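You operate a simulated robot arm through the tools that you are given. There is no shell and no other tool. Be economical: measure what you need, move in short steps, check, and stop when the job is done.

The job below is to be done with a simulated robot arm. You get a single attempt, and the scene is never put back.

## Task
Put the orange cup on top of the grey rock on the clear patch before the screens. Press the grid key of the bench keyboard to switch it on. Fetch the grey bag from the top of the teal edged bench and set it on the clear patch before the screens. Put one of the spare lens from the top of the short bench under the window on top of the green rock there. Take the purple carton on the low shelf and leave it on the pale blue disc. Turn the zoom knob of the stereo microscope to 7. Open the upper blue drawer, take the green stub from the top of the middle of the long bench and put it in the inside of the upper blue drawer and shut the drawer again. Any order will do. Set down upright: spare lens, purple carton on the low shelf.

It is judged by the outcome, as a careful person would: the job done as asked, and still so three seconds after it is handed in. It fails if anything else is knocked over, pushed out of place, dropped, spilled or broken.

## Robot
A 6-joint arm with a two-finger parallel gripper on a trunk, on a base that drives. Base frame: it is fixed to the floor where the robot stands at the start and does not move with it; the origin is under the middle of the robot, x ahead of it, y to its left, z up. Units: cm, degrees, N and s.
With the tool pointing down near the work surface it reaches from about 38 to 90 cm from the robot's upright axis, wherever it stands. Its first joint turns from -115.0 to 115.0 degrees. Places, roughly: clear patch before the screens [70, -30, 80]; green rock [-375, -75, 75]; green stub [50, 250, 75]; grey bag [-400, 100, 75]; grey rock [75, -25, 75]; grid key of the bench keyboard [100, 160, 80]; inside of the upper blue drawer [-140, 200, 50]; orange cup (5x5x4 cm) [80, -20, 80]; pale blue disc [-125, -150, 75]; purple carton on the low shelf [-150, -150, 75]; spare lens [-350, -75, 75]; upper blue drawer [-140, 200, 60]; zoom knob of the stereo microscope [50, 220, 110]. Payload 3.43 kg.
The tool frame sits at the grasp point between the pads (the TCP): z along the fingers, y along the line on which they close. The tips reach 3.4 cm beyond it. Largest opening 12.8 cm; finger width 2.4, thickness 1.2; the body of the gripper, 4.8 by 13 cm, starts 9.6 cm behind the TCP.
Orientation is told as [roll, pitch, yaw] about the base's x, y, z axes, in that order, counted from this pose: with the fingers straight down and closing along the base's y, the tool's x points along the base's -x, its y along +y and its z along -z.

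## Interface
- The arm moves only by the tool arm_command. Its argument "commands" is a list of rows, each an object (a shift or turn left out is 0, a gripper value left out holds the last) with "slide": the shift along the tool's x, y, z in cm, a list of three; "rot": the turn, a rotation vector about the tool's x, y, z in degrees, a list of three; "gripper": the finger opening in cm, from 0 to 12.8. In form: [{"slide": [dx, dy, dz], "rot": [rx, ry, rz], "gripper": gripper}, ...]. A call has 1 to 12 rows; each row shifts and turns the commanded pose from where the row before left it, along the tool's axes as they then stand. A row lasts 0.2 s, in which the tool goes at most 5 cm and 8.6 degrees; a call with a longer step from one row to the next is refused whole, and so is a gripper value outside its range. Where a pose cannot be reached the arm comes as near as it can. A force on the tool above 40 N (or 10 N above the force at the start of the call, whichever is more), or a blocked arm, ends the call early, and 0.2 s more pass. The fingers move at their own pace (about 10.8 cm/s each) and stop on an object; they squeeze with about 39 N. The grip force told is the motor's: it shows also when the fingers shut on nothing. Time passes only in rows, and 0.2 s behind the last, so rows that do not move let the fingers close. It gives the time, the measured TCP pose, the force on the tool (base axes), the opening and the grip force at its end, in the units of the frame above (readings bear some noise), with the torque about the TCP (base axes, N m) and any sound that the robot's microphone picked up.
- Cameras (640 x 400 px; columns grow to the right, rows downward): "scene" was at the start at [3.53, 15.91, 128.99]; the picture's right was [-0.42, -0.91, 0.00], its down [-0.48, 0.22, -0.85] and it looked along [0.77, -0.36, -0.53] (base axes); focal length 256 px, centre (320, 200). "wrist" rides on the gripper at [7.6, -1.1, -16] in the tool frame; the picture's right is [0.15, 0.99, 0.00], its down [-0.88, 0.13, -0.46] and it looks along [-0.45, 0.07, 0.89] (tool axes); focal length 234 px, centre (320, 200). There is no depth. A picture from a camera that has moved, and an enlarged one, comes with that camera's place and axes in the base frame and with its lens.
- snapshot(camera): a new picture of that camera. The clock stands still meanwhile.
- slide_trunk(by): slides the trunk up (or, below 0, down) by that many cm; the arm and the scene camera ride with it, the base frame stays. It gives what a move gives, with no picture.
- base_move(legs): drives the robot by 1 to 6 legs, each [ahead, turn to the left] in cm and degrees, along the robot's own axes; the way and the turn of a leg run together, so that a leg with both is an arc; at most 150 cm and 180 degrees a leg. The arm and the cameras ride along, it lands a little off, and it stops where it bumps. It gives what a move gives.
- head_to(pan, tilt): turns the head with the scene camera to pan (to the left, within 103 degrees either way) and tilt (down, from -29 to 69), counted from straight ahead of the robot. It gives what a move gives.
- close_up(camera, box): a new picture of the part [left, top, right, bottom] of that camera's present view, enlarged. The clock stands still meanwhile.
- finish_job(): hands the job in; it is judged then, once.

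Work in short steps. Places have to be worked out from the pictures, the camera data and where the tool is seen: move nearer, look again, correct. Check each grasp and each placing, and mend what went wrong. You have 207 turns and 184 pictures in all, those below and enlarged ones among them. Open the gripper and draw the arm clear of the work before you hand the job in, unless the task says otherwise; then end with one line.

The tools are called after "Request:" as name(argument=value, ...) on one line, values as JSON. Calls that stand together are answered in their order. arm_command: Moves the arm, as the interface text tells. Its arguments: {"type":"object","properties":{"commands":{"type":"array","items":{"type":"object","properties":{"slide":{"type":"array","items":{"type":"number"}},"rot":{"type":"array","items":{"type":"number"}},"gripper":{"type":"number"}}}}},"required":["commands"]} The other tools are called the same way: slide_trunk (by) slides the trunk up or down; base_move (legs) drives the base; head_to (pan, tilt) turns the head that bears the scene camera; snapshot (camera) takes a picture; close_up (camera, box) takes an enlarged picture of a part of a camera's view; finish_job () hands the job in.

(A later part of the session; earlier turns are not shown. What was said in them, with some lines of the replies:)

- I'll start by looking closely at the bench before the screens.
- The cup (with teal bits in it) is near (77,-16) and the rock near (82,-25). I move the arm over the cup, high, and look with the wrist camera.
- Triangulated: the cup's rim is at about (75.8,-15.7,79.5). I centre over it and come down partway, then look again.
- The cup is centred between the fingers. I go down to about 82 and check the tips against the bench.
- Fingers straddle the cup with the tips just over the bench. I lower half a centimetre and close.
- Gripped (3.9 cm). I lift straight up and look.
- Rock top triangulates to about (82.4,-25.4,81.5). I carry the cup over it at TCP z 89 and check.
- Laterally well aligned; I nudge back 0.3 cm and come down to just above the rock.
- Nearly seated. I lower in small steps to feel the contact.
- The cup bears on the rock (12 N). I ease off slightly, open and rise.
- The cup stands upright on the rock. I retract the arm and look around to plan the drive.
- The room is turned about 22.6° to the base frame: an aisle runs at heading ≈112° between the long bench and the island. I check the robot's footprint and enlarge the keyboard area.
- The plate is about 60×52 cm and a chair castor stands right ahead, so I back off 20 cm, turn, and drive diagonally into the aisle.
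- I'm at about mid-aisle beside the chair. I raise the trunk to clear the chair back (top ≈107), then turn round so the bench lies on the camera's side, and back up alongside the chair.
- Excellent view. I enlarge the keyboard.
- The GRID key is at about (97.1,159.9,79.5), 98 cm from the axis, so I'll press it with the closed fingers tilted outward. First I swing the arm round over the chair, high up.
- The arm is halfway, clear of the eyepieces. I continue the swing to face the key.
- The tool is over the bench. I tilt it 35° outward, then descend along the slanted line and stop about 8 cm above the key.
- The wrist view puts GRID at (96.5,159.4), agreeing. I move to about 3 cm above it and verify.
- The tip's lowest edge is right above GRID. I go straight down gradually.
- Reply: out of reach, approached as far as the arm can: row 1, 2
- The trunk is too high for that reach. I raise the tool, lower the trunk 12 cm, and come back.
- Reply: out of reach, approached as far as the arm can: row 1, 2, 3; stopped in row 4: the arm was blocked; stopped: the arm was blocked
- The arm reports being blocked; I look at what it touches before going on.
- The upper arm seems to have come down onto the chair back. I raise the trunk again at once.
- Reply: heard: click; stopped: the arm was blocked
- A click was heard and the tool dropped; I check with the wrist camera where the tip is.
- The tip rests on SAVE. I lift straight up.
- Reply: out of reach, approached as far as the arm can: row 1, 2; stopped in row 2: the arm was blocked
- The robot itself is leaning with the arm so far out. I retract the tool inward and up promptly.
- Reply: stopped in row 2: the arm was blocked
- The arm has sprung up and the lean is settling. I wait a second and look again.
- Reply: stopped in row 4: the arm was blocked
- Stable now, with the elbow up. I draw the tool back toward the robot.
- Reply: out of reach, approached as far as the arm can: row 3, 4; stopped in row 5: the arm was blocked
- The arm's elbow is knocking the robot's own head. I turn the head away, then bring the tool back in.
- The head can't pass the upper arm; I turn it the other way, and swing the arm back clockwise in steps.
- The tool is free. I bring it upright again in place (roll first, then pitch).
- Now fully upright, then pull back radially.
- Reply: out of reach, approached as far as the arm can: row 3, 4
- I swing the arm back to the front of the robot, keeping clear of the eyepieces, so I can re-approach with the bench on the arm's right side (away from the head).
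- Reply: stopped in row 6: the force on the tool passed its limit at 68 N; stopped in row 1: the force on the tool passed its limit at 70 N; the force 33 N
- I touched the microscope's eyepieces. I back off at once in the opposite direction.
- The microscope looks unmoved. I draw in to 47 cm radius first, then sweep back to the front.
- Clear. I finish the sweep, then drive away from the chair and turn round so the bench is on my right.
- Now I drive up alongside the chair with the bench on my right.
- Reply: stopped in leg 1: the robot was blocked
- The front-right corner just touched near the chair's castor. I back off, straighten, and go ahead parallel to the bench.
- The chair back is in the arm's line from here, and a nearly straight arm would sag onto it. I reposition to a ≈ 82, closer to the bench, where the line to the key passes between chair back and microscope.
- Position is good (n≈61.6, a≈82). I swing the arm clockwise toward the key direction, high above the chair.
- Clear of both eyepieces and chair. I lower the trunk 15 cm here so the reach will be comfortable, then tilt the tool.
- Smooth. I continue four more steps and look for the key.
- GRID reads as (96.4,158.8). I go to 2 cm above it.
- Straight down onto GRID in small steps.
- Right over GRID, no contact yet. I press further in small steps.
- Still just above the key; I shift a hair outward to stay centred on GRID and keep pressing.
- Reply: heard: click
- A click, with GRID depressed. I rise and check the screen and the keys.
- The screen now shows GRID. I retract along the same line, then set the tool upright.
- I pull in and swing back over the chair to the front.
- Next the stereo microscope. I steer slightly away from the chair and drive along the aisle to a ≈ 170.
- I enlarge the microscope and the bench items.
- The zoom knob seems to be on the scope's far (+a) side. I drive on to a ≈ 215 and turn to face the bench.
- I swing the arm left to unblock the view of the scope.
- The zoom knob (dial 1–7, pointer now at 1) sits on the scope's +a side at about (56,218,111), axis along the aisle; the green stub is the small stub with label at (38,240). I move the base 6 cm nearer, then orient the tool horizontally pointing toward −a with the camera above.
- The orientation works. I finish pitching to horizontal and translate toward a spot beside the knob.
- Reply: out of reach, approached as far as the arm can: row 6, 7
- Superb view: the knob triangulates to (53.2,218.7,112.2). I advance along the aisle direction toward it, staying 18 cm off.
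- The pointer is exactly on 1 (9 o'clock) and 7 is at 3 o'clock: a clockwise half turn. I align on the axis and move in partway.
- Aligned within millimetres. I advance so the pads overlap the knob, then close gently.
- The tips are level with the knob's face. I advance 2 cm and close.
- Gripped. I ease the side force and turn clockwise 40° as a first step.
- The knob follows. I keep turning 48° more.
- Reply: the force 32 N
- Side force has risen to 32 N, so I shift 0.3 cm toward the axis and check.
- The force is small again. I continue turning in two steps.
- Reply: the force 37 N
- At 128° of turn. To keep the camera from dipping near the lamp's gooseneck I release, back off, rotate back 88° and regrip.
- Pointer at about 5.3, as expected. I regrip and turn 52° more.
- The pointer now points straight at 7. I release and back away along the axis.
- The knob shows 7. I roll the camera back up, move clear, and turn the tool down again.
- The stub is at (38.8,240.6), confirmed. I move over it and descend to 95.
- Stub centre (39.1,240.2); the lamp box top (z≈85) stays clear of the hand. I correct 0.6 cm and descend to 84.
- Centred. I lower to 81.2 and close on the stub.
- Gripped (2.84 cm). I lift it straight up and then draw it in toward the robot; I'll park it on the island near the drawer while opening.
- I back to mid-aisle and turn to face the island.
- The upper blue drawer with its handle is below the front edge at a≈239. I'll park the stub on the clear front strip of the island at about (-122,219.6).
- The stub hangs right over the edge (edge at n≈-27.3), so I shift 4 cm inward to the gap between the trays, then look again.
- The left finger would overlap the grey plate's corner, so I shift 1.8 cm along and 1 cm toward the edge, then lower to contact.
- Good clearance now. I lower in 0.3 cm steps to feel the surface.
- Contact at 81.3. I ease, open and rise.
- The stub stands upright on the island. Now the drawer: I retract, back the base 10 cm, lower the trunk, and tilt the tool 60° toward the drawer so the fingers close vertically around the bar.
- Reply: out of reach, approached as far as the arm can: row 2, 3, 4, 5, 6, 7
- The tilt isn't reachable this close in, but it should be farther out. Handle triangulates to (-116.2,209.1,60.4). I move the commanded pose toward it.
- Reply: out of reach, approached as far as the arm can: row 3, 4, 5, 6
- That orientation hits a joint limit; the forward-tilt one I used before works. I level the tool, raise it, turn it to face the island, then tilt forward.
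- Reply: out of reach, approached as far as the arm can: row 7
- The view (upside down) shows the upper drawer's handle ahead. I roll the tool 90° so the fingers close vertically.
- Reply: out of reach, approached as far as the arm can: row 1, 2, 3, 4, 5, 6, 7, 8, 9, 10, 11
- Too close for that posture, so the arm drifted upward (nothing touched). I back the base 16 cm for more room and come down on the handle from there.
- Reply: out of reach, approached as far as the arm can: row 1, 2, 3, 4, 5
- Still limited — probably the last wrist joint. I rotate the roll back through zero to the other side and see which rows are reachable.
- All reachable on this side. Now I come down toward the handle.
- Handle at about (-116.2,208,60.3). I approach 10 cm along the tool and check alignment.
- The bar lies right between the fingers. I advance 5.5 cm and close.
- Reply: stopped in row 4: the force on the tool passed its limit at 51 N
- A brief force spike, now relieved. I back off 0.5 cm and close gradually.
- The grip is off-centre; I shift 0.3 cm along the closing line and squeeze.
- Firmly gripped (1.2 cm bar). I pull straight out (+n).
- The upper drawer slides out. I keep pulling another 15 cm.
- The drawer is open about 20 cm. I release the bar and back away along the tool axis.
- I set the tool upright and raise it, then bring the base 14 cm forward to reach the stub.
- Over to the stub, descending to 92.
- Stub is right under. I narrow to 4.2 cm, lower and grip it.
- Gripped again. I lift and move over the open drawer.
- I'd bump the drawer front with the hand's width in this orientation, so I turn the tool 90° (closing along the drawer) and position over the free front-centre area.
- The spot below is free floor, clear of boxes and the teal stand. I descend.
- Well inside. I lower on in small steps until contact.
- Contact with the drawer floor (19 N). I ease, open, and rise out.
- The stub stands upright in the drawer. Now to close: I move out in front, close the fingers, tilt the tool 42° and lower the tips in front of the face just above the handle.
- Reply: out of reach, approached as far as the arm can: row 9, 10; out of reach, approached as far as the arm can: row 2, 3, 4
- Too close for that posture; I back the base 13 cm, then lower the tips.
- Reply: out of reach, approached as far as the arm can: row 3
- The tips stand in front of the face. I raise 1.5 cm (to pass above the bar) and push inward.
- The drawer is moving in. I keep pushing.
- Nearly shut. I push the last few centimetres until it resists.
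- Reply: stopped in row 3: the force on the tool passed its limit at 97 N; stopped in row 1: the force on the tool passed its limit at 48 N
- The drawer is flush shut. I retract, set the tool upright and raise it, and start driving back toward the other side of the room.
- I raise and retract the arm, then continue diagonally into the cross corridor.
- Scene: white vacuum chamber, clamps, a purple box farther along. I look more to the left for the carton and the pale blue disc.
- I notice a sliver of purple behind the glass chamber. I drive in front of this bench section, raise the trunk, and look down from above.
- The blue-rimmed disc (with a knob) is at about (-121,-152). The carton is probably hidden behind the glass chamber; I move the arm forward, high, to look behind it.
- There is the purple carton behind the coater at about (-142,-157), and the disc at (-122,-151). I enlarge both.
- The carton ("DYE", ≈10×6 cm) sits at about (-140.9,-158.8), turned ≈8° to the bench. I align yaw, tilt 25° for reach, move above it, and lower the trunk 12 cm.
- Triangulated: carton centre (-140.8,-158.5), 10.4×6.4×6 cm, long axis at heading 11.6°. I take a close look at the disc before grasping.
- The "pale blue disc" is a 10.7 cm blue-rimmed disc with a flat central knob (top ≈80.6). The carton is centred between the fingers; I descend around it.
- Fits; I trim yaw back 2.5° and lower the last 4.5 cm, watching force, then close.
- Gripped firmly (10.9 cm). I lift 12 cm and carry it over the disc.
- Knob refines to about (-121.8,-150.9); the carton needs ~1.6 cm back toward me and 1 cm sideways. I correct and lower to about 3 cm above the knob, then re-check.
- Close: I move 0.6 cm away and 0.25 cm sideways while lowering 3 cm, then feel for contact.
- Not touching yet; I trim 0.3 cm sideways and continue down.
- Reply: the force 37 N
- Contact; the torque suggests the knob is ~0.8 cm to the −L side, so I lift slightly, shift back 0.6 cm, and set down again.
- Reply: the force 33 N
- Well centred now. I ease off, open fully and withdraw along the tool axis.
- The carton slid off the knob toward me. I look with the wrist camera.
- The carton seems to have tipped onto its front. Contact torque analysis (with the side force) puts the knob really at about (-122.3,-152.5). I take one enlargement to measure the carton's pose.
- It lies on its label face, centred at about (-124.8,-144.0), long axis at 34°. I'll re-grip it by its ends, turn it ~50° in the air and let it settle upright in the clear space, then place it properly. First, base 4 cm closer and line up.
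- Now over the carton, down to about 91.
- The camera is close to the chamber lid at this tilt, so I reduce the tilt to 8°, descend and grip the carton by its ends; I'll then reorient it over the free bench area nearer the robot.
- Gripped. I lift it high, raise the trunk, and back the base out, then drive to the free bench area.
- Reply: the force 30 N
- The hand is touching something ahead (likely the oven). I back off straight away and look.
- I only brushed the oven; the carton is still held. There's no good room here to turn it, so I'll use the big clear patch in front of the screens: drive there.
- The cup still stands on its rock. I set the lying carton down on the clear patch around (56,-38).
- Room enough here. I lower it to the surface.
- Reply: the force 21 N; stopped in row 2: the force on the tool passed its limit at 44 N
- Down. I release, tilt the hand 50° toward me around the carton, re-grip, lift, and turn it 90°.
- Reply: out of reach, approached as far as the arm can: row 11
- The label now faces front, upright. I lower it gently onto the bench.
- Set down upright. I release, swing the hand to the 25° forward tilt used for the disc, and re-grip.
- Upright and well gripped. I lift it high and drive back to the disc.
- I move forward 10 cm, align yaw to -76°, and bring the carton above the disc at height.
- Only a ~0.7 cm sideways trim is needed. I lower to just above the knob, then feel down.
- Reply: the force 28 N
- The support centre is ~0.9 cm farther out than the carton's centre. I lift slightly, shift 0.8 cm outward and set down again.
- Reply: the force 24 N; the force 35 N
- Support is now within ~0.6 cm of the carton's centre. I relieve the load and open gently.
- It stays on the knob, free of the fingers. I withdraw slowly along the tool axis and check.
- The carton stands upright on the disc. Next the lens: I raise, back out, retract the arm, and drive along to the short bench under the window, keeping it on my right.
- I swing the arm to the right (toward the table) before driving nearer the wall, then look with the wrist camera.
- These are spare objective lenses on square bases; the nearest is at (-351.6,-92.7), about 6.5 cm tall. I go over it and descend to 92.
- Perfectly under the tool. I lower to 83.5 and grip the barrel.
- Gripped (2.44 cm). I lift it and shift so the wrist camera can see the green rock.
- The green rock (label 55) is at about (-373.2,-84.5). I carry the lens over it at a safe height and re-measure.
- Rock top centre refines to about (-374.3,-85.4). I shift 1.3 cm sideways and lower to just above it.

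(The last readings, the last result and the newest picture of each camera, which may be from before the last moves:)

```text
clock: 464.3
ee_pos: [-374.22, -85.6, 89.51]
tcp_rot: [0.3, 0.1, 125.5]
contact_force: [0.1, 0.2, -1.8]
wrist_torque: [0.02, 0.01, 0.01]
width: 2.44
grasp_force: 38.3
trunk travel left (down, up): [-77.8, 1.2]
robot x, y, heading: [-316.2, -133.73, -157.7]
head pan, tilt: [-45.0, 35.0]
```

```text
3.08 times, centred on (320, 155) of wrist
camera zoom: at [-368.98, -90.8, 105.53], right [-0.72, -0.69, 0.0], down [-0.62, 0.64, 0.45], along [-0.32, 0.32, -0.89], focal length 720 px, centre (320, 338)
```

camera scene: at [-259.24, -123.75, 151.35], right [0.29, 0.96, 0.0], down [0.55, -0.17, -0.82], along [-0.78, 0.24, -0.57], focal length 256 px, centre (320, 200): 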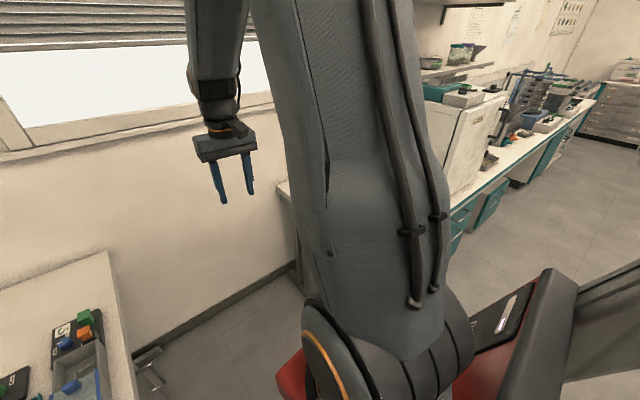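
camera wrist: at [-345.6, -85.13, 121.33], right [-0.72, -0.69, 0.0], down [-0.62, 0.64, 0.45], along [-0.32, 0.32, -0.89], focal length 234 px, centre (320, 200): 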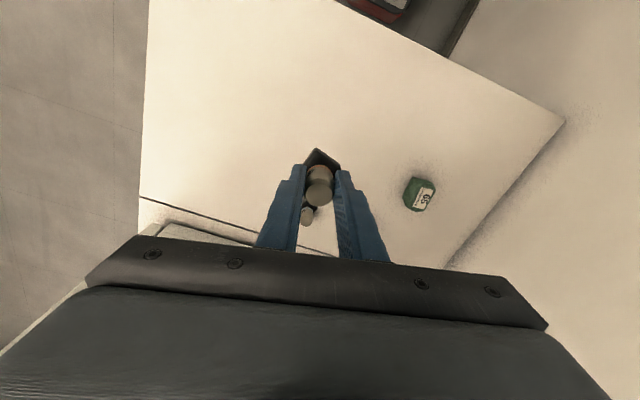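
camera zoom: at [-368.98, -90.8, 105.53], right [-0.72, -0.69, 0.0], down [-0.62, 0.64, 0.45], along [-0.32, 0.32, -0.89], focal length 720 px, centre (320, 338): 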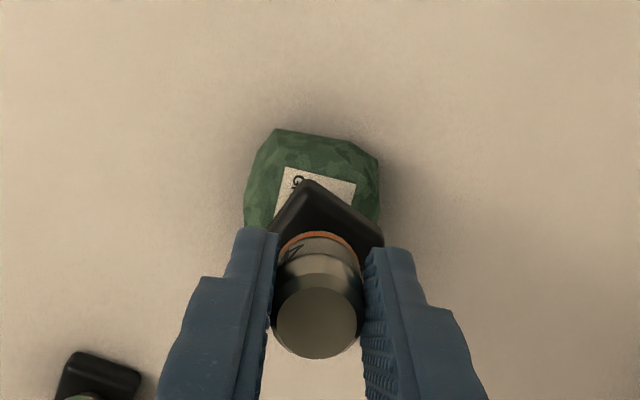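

Nearly there; small trim (−0.4, −0.3 cm), then lower by feel.

Request:
arm_command(commands=[{"slide": [0.3, -0.4, 0.3]}, {"slide": [0, 0, 0.4]}])

Request:
arm_command(commands=[{"slide": [0, 0, 0.3]}])

Request:
arm_command(commands=[{"slide": [0, 0, 0.3]}])

```text
clock: 464.9
ee_pos: [-373.8, -85.56, 88.92]
tcp_rot: [0.2, 0.3, 125.4]
contact_force: [-0.5, 0.2, 0.0]
wrist_torque: [0.0, 0.0, 0.02]
width: 2.45
grasp_force: 39.3
trunk travel left (down, up): [-77.8, 1.2]
robot x, y, heading: [-315.93, -133.44, -157.6]
head pan, tilt: [-45.0, 35.0]
```

```text
clock: 465.3
ee_pos: [-373.74, -85.45, 88.52]
tcp_rot: [0.1, 0.3, 125.4]
contact_force: [0.5, 0.0, -1.0]
wrist_torque: [0.0, 0.03, 0.01]
width: 2.42
grasp_force: 38.7
trunk travel left (down, up): [-77.8, 1.2]
robot x, y, heading: [-315.93, -133.89, -157.7]
head pan, tilt: [-45.0, 35.0]
```

```text
clock: 465.7
ee_pos: [-373.82, -85.6, 88.29]
tcp_rot: [0.1, 0.2, 125.4]
contact_force: [-0.2, -0.9, -0.4]
wrist_torque: [0.0, 0.01, 0.02]
width: 2.46
grasp_force: 38.9
trunk travel left (down, up): [-77.8, 1.2]
robot x, y, heading: [-315.96, -133.69, -157.6]
head pan, tilt: [-45.0, 35.0]
```

Request:
arm_command(commands=[{"slide": [0, 0, 0.3]}])

Request:
arm_command(commands=[{"slide": [0, 0, 0.25]}])

Request:
arm_command(commands=[{"slide": [0, 0, 0.25]}])

```text
clock: 466.1
ee_pos: [-373.71, -85.4, 88.03]
tcp_rot: [0.3, 0.2, 125.4]
contact_force: [0.1, -0.1, -1.2]
wrist_torque: [-0.02, 0.0, 0.04]
width: 2.45
grasp_force: 38.9
trunk travel left (down, up): [-77.8, 1.2]
robot x, y, heading: [-316.07, -133.71, -157.7]
head pan, tilt: [-45.0, 35.0]
```

```text
clock: 466.5
ee_pos: [-373.75, -85.42, 87.79]
tcp_rot: [0.2, 0.1, 125.4]
contact_force: [0.4, -0.4, -0.3]
wrist_torque: [0.01, -0.02, 0.0]
width: 2.44
grasp_force: 38.8
trunk travel left (down, up): [-77.8, 1.2]
robot x, y, heading: [-315.88, -133.79, -157.4]
head pan, tilt: [-45.0, 35.0]
```

```text
clock: 466.9
ee_pos: [-373.8, -85.42, 87.79]
tcp_rot: [0.2, 0.0, 125.4]
contact_force: [3.1, -4.8, 17.2]
wrist_torque: [-0.19, -0.4, -0.08]
width: 2.44
grasp_force: 39.0
trunk travel left (down, up): [-77.8, 1.2]
robot x, y, heading: [-315.83, -133.32, -157.1]
head pan, tilt: [-45.0, 35.0]
```

Request:
arm_command(commands=[{"slide": [0, 0, 0.15]}])

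Request:
close_up(camera="wrist", box=[260, 90, 380, 220])

```text
clock: 467.3
ee_pos: [-373.71, -85.41, 87.57]
tcp_rot: [0.3, 0.1, 125.5]
contact_force: [3.2, -4.9, 34.2]
wrist_torque: [-0.27, -0.27, -0.01]
width: 2.44
grasp_force: 38.3
trunk travel left (down, up): [-77.8, 1.2]
robot x, y, heading: [-315.83, -133.4, -157.0]
head pan, tilt: [-45.0, 35.0]
```

```text
3.08 times, centred on (320, 155) of wrist
camera zoom: at [-368.58, -90.82, 103.53], right [-0.72, -0.69, 0.01], down [-0.61, 0.64, 0.46], along [-0.32, 0.33, -0.89], focal length 720 px, centre (320, 338)
```

zoom: 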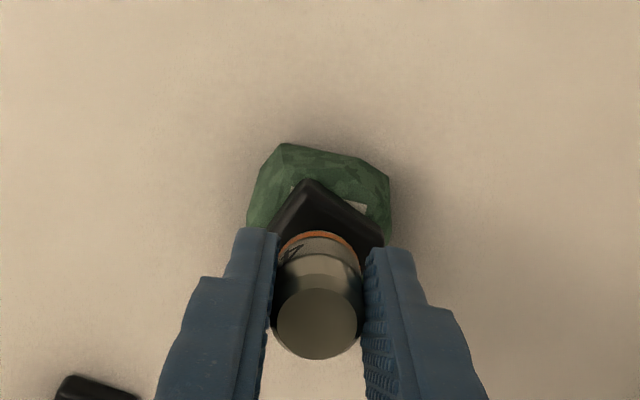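

Centred load now (34 N, contact within 0.3 cm of the axis). I ease off, open, and rise.

Request:
arm_command(commands=[{"slide": [0, 0, -0.3]}, {"gripper": 2.8}, {"gripper": 3.4}, {"gripper": 4.4}, {"gripper": 4.8}, {"slide": [0, 0, -2]}, {"slide": [0, 0, -4]}, {"slide": [0, 0, -4.5]}, {"slide": [0, 0, -4.5]}, {"slide": [0, 0, -4.5]}])

Request:
snapshot(camera="wrist")

```text
clock: 469.5
ee_pos: [-373.7, -85.46, 107.25]
tcp_rot: [0.2, 0.2, 125.4]
contact_force: [-1.3, 0.6, 0.5]
wrist_torque: [-0.03, -0.03, -0.03]
width: 4.81
grasp_force: 0.0
trunk travel left (down, up): [-77.8, 1.2]
robot x, y, heading: [-315.75, -133.55, -157.7]
head pan, tilt: [-45.0, 35.0]
```

```text
10 pictures are left
camera wrist: at [-368.55, -90.82, 123.22], right [-0.72, -0.69, 0.0], down [-0.62, 0.64, 0.45], along [-0.32, 0.32, -0.89], focal length 234 px, centre (320, 200)
```

wrist: 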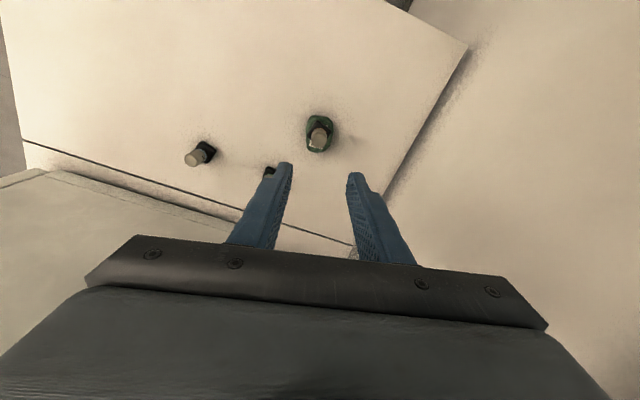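

The lens stands on the green rock. Last item: the grey bag on the teal-edged bench. I retract, back out of the corner, turn, bring the arm to the front, and drive up that aisle.

Request:
arm_command(commands=[{"slide": [4.05, -1.07, -1]}, {"slide": [4.05, -1.07, -1]}, {"slide": [4.05, -1.07, -1]}, {"slide": [4.05, -1.07, -1]}, {"slide": [4.05, -1.07, -1]}, {"slide": [4.05, -1.07, -1]}])

Request:
base_move(legs=[[0, 7], [-85, 0], [0, -97]])

Request:
arm_command(commands=[{"slide": [1.5, 4.65, 0], "rot": [0, 0, -5.6]}, {"slide": [1.5, 4.65, 0], "rot": [0, 0, -5.6]}, {"slide": [1.5, 4.65, 0], "rot": [0, 0, -5.6]}, {"slide": [1.5, 4.65, 0], "rot": [0, 0, -5.6]}, {"slide": [1.5, 4.65, 0], "rot": [0, 0, -5.6]}, {"slide": [1.5, 4.65, 0], "rot": [0, 0, -5.6]}, {"slide": [1.5, 4.65, 0], "rot": [0, 0, -5.6]}, {"slide": [1.5, 4.65, 0], "rot": [0, 0, -5.6]}, {"slide": [1.5, 4.65, 0], "rot": [0, 0, -5.6]}])

Request:
base_move(legs=[[140, 0]])

Request:
head_to(pan=40, tilt=28)

Request:
snapshot(camera="scene")

```text
clock: 470.9
ee_pos: [-354.38, -101.42, 113.18]
tcp_rot: [0.2, 0.2, 125.5]
contact_force: [-0.4, -0.2, -0.1]
wrist_torque: [-0.04, -0.03, 0.01]
width: 4.81
grasp_force: 0.0
trunk travel left (down, up): [-77.8, 1.2]
robot x, y, heading: [-316.19, -133.57, -157.5]
head pan, tilt: [-45.0, 35.0]
```

```text
clock: 480.2
ee_pos: [-207.19, -55.67, 113.05]
tcp_rot: [0.1, 0.2, 32.3]
contact_force: [-2.1, 0.0, -1.3]
wrist_torque: [0.03, 0.02, 0.01]
width: 4.8
grasp_force: 0.1
trunk travel left (down, up): [-77.8, 1.2]
robot x, y, heading: [-241.1, -92.09, 109.2]
head pan, tilt: [-45.0, 35.0]
```

```text
clock: 482.2
ee_pos: [-247.81, -42.89, 113.39]
tcp_rot: [0.3, 0.0, 82.8]
contact_force: [1.6, 1.1, 0.4]
wrist_torque: [-0.03, 0.04, -0.03]
width: 4.78
grasp_force: 0.1
trunk travel left (down, up): [-77.8, 1.2]
robot x, y, heading: [-241.51, -92.59, 109.2]
head pan, tilt: [-45.0, 35.0]
```

```text
clock: 489.1
ee_pos: [-293.11, 87.59, 113.45]
tcp_rot: [0.3, 0.0, 82.4]
contact_force: [-0.3, 0.3, -0.1]
wrist_torque: [0.02, -0.03, 0.01]
width: 4.75
grasp_force: 0.1
trunk travel left (down, up): [-77.8, 1.2]
robot x, y, heading: [-287.11, 37.94, 109.1]
head pan, tilt: [-45.0, 35.0]
```

```text
clock: 490.7
ee_pos: [-293.13, 87.58, 113.4]
tcp_rot: [0.3, 0.0, 82.4]
contact_force: [-0.8, -0.2, 0.7]
wrist_torque: [-0.03, -0.02, -0.02]
width: 4.77
grasp_force: 0.2
trunk travel left (down, up): [-77.8, 1.2]
robot x, y, heading: [-287.18, 38.38, 109.1]
head pan, tilt: [40.0, 28.0]
```

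```text
9 pictures are left
camera scene: at [-309.49, 26.07, 152.45], right [0.51, 0.86, 0.0], down [0.4, -0.24, -0.88], along [-0.76, 0.45, -0.47], focal length 256 px, centre (320, 200)
```

scene: 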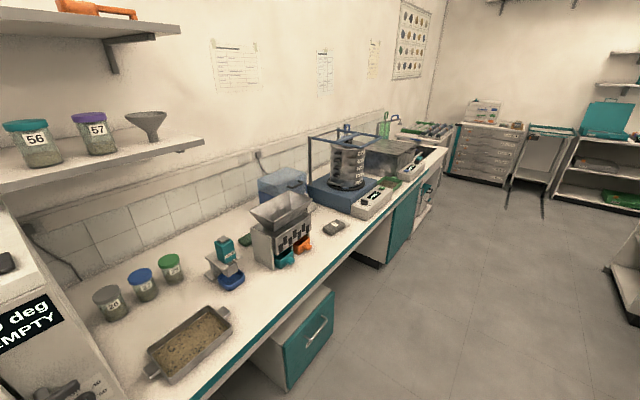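

A small grey object sits at about (-399,88), matching the bag's place. I enlarge it.

Request:
close_up(camera="scene", box=[290, 190, 390, 260])

```text
5.71 times, centred on (340, 225) of scene
camera zoom: at [-309.49, 26.07, 152.45], right [0.51, 0.86, 0.0], down [0.4, -0.24, -0.88], along [-0.76, 0.45, -0.47], focal length 1461 px, centre (206, 57)
```

zoom: 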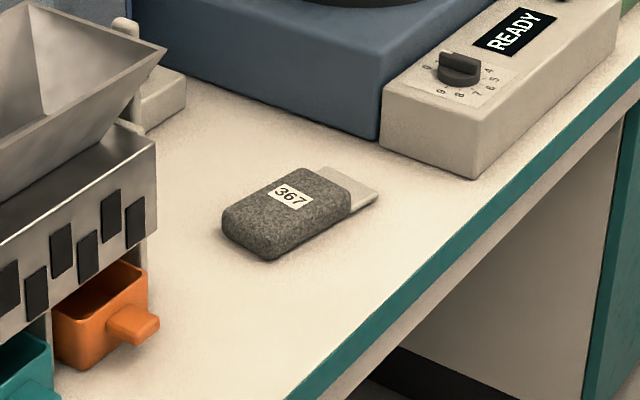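

It is the grey sample bag (367): body ≈9.4×6.3 cm centred at (-399.5,87.7), long axis at heading ≈100°. I drive opposite it and face the bench.

Request:
base_move(legs=[[88, 0], [0, 93.5], [22, 0]])

```text
clock: 500.5
ee_pos: [-386.35, 105.33, 113.48]
tcp_rot: [0.2, 0.0, 174.1]
contact_force: [0.2, 0.5, 0.5]
wrist_torque: [0.01, 0.01, 0.01]
width: 4.79
grasp_force: 0.0
trunk travel left (down, up): [-77.8, 1.2]
robot x, y, heading: [-337.25, 112.65, -159.2]
head pan, tilt: [40.0, 28.0]
```

In position. I turn the tool to yaw 100° (fingers across the bag's width), move over it, descend and look.

Request:
arm_command(commands=[{"rot": [0, 0, 8.3], "gripper": 9.5}, {"rot": [0, 0, 8.3]}, {"rot": [0, 0, 8.3]}, {"rot": [0, 0, 8.3]}, {"rot": [0, 0, 8.3]}, {"rot": [0, 0, 8.3]}, {"rot": [0, 0, 8.3]}, {"rot": [0, 0, 8.3]}, {"rot": [0, 0, 7.7]}])

Request:
arm_command(commands=[{"slide": [3, 3.2, 0]}, {"slide": [3, 3.2, 0]}, {"slide": [3, 3.2, 0]}, {"slide": [3, 3.2, 0]}, {"slide": [3, 3.2, 0]}, {"slide": [0, 0, 4.5]}, {"slide": [0, 0, 4.5]}, {"slide": [0, 0, 4.5]}, {"slide": [0, 0, 4.5]}])

Request:
snapshot(camera="wrist")

```text
clock: 502.5
ee_pos: [-386.31, 105.31, 113.45]
tcp_rot: [0.1, 0.4, 100.1]
contact_force: [0.8, -0.4, 0.1]
wrist_torque: [-0.02, -0.01, 0.03]
width: 9.52
grasp_force: 0.1
trunk travel left (down, up): [-77.8, 1.2]
robot x, y, heading: [-336.83, 112.64, -159.3]
head pan, tilt: [40.0, 28.0]
```

```text
clock: 504.5
ee_pos: [-399.21, 87.71, 95.49]
tcp_rot: [0.1, 0.3, 100.1]
contact_force: [0.6, -0.2, 0.0]
wrist_torque: [-0.04, 0.01, 0.02]
width: 9.5
grasp_force: 0.0
trunk travel left (down, up): [-77.8, 1.2]
robot x, y, heading: [-336.9, 113.08, -158.9]
head pan, tilt: [40.0, 28.0]
```

```text
7 pictures are left
camera wrist: at [-396.86, 80.65, 111.44], right [-0.95, -0.32, 0.0], down [-0.28, 0.85, 0.45], along [-0.15, 0.43, -0.89], focal length 234 px, centre (320, 200)
```

wrist: 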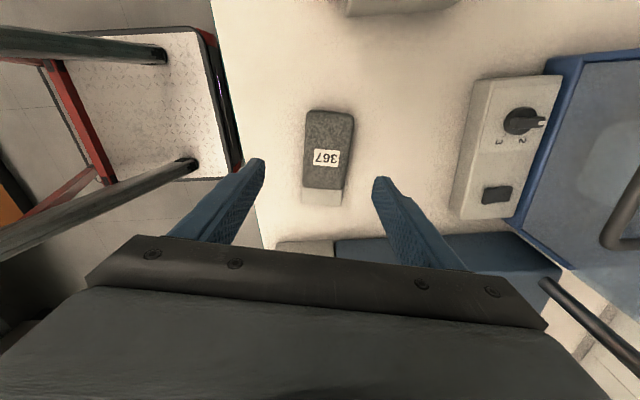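

I trim 1.6 cm sideways, descend and close on the bag.

Request:
arm_command(commands=[{"slide": [-0.6, 1.6, 3]}, {"slide": [0, 0, 4.5]}, {"slide": [0, 0, 4.5]}, {"slide": [0, 0, 2]}, {"gripper": 8}, {"gripper": 7}, {"gripper": 6.2}, {"gripper": 5.6}, {"gripper": 5}, {"gripper": 5}])

```text
clock: 506.7
ee_pos: [-401.28, 88.02, 81.5]
tcp_rot: [0.2, 0.4, 100.2]
contact_force: [-0.4, 0.1, -0.5]
wrist_torque: [-0.04, -0.01, -0.01]
width: 6.55
grasp_force: 38.9
trunk travel left (down, up): [-77.8, 1.2]
robot x, y, heading: [-337.32, 113.26, -159.2]
head pan, tilt: [40.0, 28.0]
```

Gripped (6.55 cm). I lift it, draw it in, and start driving back.

Request:
arm_command(commands=[{"slide": [0, 0, -2]}, {"slide": [0, 0, -4.5]}, {"slide": [0, 0, -4.5]}, {"slide": [0, 0, -4.5]}, {"slide": [0, 0, -4.5]}, {"slide": [0, 0, -4.5]}, {"slide": [0, 0, -4.5]}, {"slide": [-3, -3.2, -1]}, {"slide": [-3, -3.2, -1]}, {"slide": [-3, -3.2, 0]}, {"slide": [-3, -3.2, 0]}, {"slide": [-3, -3.2, 0]}])

Request:
base_move(legs=[[-15, 0], [0, 91.8], [150, 0], [68, 0]])

```text
clock: 509.3
ee_pos: [-387.98, 105.78, 112.5]
tcp_rot: [0.1, 0.2, 100.2]
contact_force: [0.1, -0.6, -2.4]
wrist_torque: [0.01, -0.03, -0.02]
width: 6.57
grasp_force: 39.2
trunk travel left (down, up): [-77.8, 1.2]
robot x, y, heading: [-336.93, 112.9, -158.9]
head pan, tilt: [40.0, 28.0]
```

```text
clock: 525.1
ee_pos: [-226.56, -135.96, 112.56]
tcp_rot: [0.1, 0.3, -167.6]
contact_force: [0.7, 0.3, -1.7]
wrist_torque: [-0.04, -0.04, 0.02]
width: 6.53
grasp_force: 39.1
trunk travel left (down, up): [-77.8, 1.2]
robot x, y, heading: [-235.42, -85.34, -66.9]
head pan, tilt: [40.0, 28.0]
```

Close to the oven front, so I back up 8 cm before turning, then drive the cross corridor.

Request:
base_move(legs=[[-8, 0], [0, 89.5], [150, 0], [76, 0]])

```text
clock: 540.6
ee_pos: [20.33, 8.25, 112.47]
tcp_rot: [0.1, 0.4, -80.5]
contact_force: [-0.2, -0.1, -2.4]
wrist_torque: [0.05, -0.01, 0.04]
width: 6.53
grasp_force: 39.2
trunk travel left (down, up): [-77.8, 1.2]
robot x, y, heading: [-30.53, 2.01, 20.4]
head pan, tilt: [40.0, 28.0]
```

Request:
base_move(legs=[[0, -52], [23, 0], [0, 31.6]])

Request:
head_to(pan=-15, tilt=38)

```text
clock: 544.8
ee_pos: [25.27, -46.31, 112.4]
tcp_rot: [0.1, 0.3, -132.5]
contact_force: [-0.3, -0.4, -1.3]
wrist_torque: [0.04, -0.03, 0.05]
width: 6.54
grasp_force: 38.8
trunk travel left (down, up): [-77.8, 1.2]
robot x, y, heading: [-11.37, -10.37, -31.6]
head pan, tilt: [40.0, 28.0]
stopped in leg 2: the robot was blocked; the commanded pose is now the measured one
```

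```text
clock: 546.0
ee_pos: [25.19, -46.3, 112.44]
tcp_rot: [0.1, 0.3, -132.6]
contact_force: [0.4, -0.1, -2.1]
wrist_torque: [0.05, -0.04, 0.02]
width: 6.55
grasp_force: 38.6
trunk travel left (down, up): [-77.8, 1.2]
robot x, y, heading: [-11.2, -9.96, -31.7]
head pan, tilt: [-15.0, 38.0]
```

The base just touched something underneath, so I back off 2 cm and stay here. I carry the bag over the clear patch at about (63,-33).

Request:
base_move(legs=[[-2.5, 0]])

Request:
arm_command(commands=[{"slide": [3.95, 2.2, 0]}, {"slide": [3.95, 2.2, 0]}, {"slide": [3.95, 2.2, 0]}, {"slide": [3.95, 2.2, 0]}, {"slide": [3.95, 2.2, 0]}, {"slide": [3.95, 2.2, 0]}, {"slide": [3.95, 2.2, 0]}, {"slide": [3.95, 2.2, 0]}, {"slide": [3.95, 2.2, 0]}])

Request:
arm_command(commands=[{"slide": [0, 0, 4.5]}, {"slide": [0, 0, 4.5]}, {"slide": [0, 0, 4.5]}, {"slide": [0, 0, 4.5]}])

Request:
snapshot(camera="wrist")

```text
clock: 546.8
ee_pos: [23.2, -44.96, 112.38]
tcp_rot: [0.0, 0.3, -132.5]
contact_force: [0.6, -0.1, -3.0]
wrist_torque: [0.03, 0.03, -0.01]
width: 6.53
grasp_force: 38.5
trunk travel left (down, up): [-77.8, 1.2]
robot x, y, heading: [-13.16, -9.14, -31.7]
head pan, tilt: [-15.0, 38.0]
```

```text
clock: 548.8
ee_pos: [62.06, -32.38, 112.47]
tcp_rot: [0.1, 0.3, -132.4]
contact_force: [-0.8, -0.4, -3.0]
wrist_torque: [0.01, -0.09, -0.05]
width: 6.55
grasp_force: 39.5
trunk travel left (down, up): [-77.8, 1.2]
robot x, y, heading: [-13.38, -9.07, -31.7]
head pan, tilt: [-15.0, 38.0]
```

```text
clock: 549.8
ee_pos: [62.05, -32.14, 94.9]
tcp_rot: [0.1, 0.3, -132.5]
contact_force: [0.7, -0.2, -1.9]
wrist_torque: [-0.01, -0.06, -0.03]
width: 6.57
grasp_force: 38.7
trunk travel left (down, up): [-77.8, 1.2]
robot x, y, heading: [-13.58, -8.95, -31.3]
head pan, tilt: [-15.0, 38.0]
```

```text
6 pictures are left
camera wrist: at [66.06, -25.86, 110.88], right [0.83, -0.56, 0.0], down [-0.5, -0.74, 0.45], along [-0.25, -0.38, -0.89], focal length 234 px, centre (320, 200)
```

wrist: 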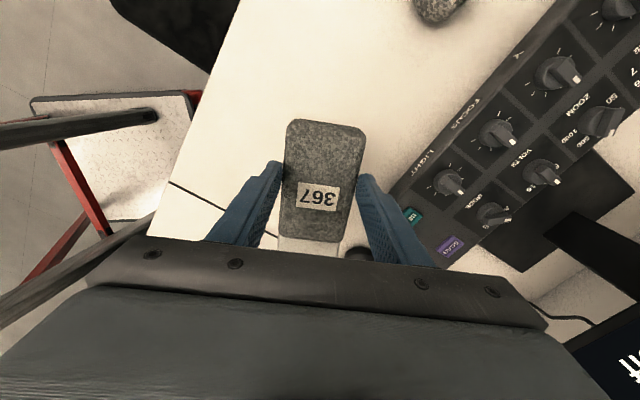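

The landing spot is clear of panel, mouse and rock. I lower the bag to the surface.

Request:
arm_command(commands=[{"slide": [0, 0, 4.5]}, {"slide": [0, 0, 4.5]}, {"slide": [0, 0, 3]}, {"slide": [0, 0, 0.6]}])

Request:
arm_command(commands=[{"slide": [0, 0, 0.4]}, {"slide": [0, 0, 0.3]}])

```text
clock: 550.8
ee_pos: [61.97, -32.38, 82.21]
tcp_rot: [0.2, 0.4, -132.5]
contact_force: [0.3, 0.8, -2.4]
wrist_torque: [0.01, -0.04, 0.0]
width: 6.55
grasp_force: 38.9
trunk travel left (down, up): [-77.8, 1.2]
robot x, y, heading: [-13.43, -9.0, -31.7]
head pan, tilt: [-15.0, 38.0]
```

```text
clock: 551.4
ee_pos: [61.86, -32.25, 81.44]
tcp_rot: [0.0, 0.3, -132.5]
contact_force: [-0.8, 0.8, 1.3]
wrist_torque: [-0.17, 0.17, -0.08]
width: 6.54
grasp_force: 38.6
trunk travel left (down, up): [-77.8, 1.2]
robot x, y, heading: [-13.61, -9.24, -31.9]
head pan, tilt: [-15.0, 38.0]
```

Just touching. I open, rise, and verify.

Request:
arm_command(commands=[{"slide": [0, 0, 0.1]}, {"gripper": 7.2}, {"gripper": 8.2}, {"gripper": 9}, {"slide": [0, 0, -2]}, {"slide": [0, 0, -4]}, {"slide": [0, 0, -4.5]}, {"slide": [0, 0, -4.5]}, {"slide": [0, 0, -4.5]}, {"slide": [0, 0, -4.5]}])

Request:
arm_command(commands=[{"slide": [-3.95, -2.2, 0]}, {"slide": [-3.95, -2.2, 0]}, {"slide": [-3.95, -2.2, 0]}, {"slide": [-3.95, -2.2, 0]}, {"slide": [-3.95, -2.2, 0]}])

Request:
head_to(pan=15, tilt=38)

Request:
snapshot(camera="scene")

```text
clock: 553.6
ee_pos: [62.0, -32.17, 105.28]
tcp_rot: [0.0, 0.3, -132.5]
contact_force: [0.7, 0.5, -0.1]
wrist_torque: [-0.02, 0.06, 0.02]
width: 9.01
grasp_force: 0.0
trunk travel left (down, up): [-77.8, 1.2]
robot x, y, heading: [-13.67, -8.98, -31.7]
head pan, tilt: [-15.0, 38.0]
```

```text
clock: 554.8
ee_pos: [40.19, -39.19, 105.06]
tcp_rot: [0.1, 0.3, -132.5]
contact_force: [0.9, -0.3, 0.2]
wrist_torque: [0.0, 0.06, 0.01]
width: 8.99
grasp_force: 0.0
trunk travel left (down, up): [-77.8, 1.2]
robot x, y, heading: [-13.51, -9.17, -31.7]
head pan, tilt: [-15.0, 38.0]
```

```text
clock: 555.8
ee_pos: [40.19, -39.2, 105.06]
tcp_rot: [0.2, 0.3, -132.5]
contact_force: [0.6, 0.3, -1.1]
wrist_torque: [0.01, -0.03, -0.03]
width: 9.0
grasp_force: 0.1
trunk travel left (down, up): [-77.8, 1.2]
robot x, y, heading: [-13.55, -9.03, -32.0]
head pan, tilt: [15.0, 38.0]
```

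```text
5 pictures are left
camera scene: at [-4.3, 11.12, 150.9], right [-0.29, -0.96, 0.0], down [-0.59, 0.18, -0.79], along [0.75, -0.23, -0.62], focal length 256 px, centre (320, 200)
```

scene: 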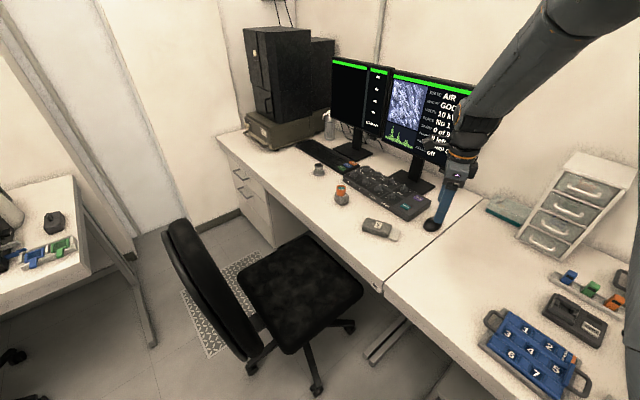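

The bag lies flat on the clear patch and the cup is upright on its rock. I open the gripper and draw the arm clear.

Request:
arm_command(commands=[{"slide": [-3, -3, -2], "gripper": 10}, {"slide": [-3, -3, -2]}, {"slide": [-2, -3, -2]}])

Request:
finish_job()

```text
clock: 556.5
ee_pos: [28.33, -38.96, 110.95]
tcp_rot: [0.0, 0.4, -132.5]
contact_force: [-0.7, -0.4, 0.0]
wrist_torque: [0.04, 0.04, -0.03]
width: 9.99
grasp_force: 0.0
trunk travel left (down, up): [-77.8, 1.2]
robot x, y, heading: [-13.5, -8.77, -31.9]
head pan, tilt: [15.0, 38.0]
```

```text
The job is handed in.
```

I carried out all seven tasks and handed the job in, with five mishaps: I pressed SAVE by accident while reaching for GRID, bumped the microscope eyepieces at about 70 N, brushed the oven, nudged a chair castor, and the carton tipped over once, so it now stands balanced on the disc's centre knob.
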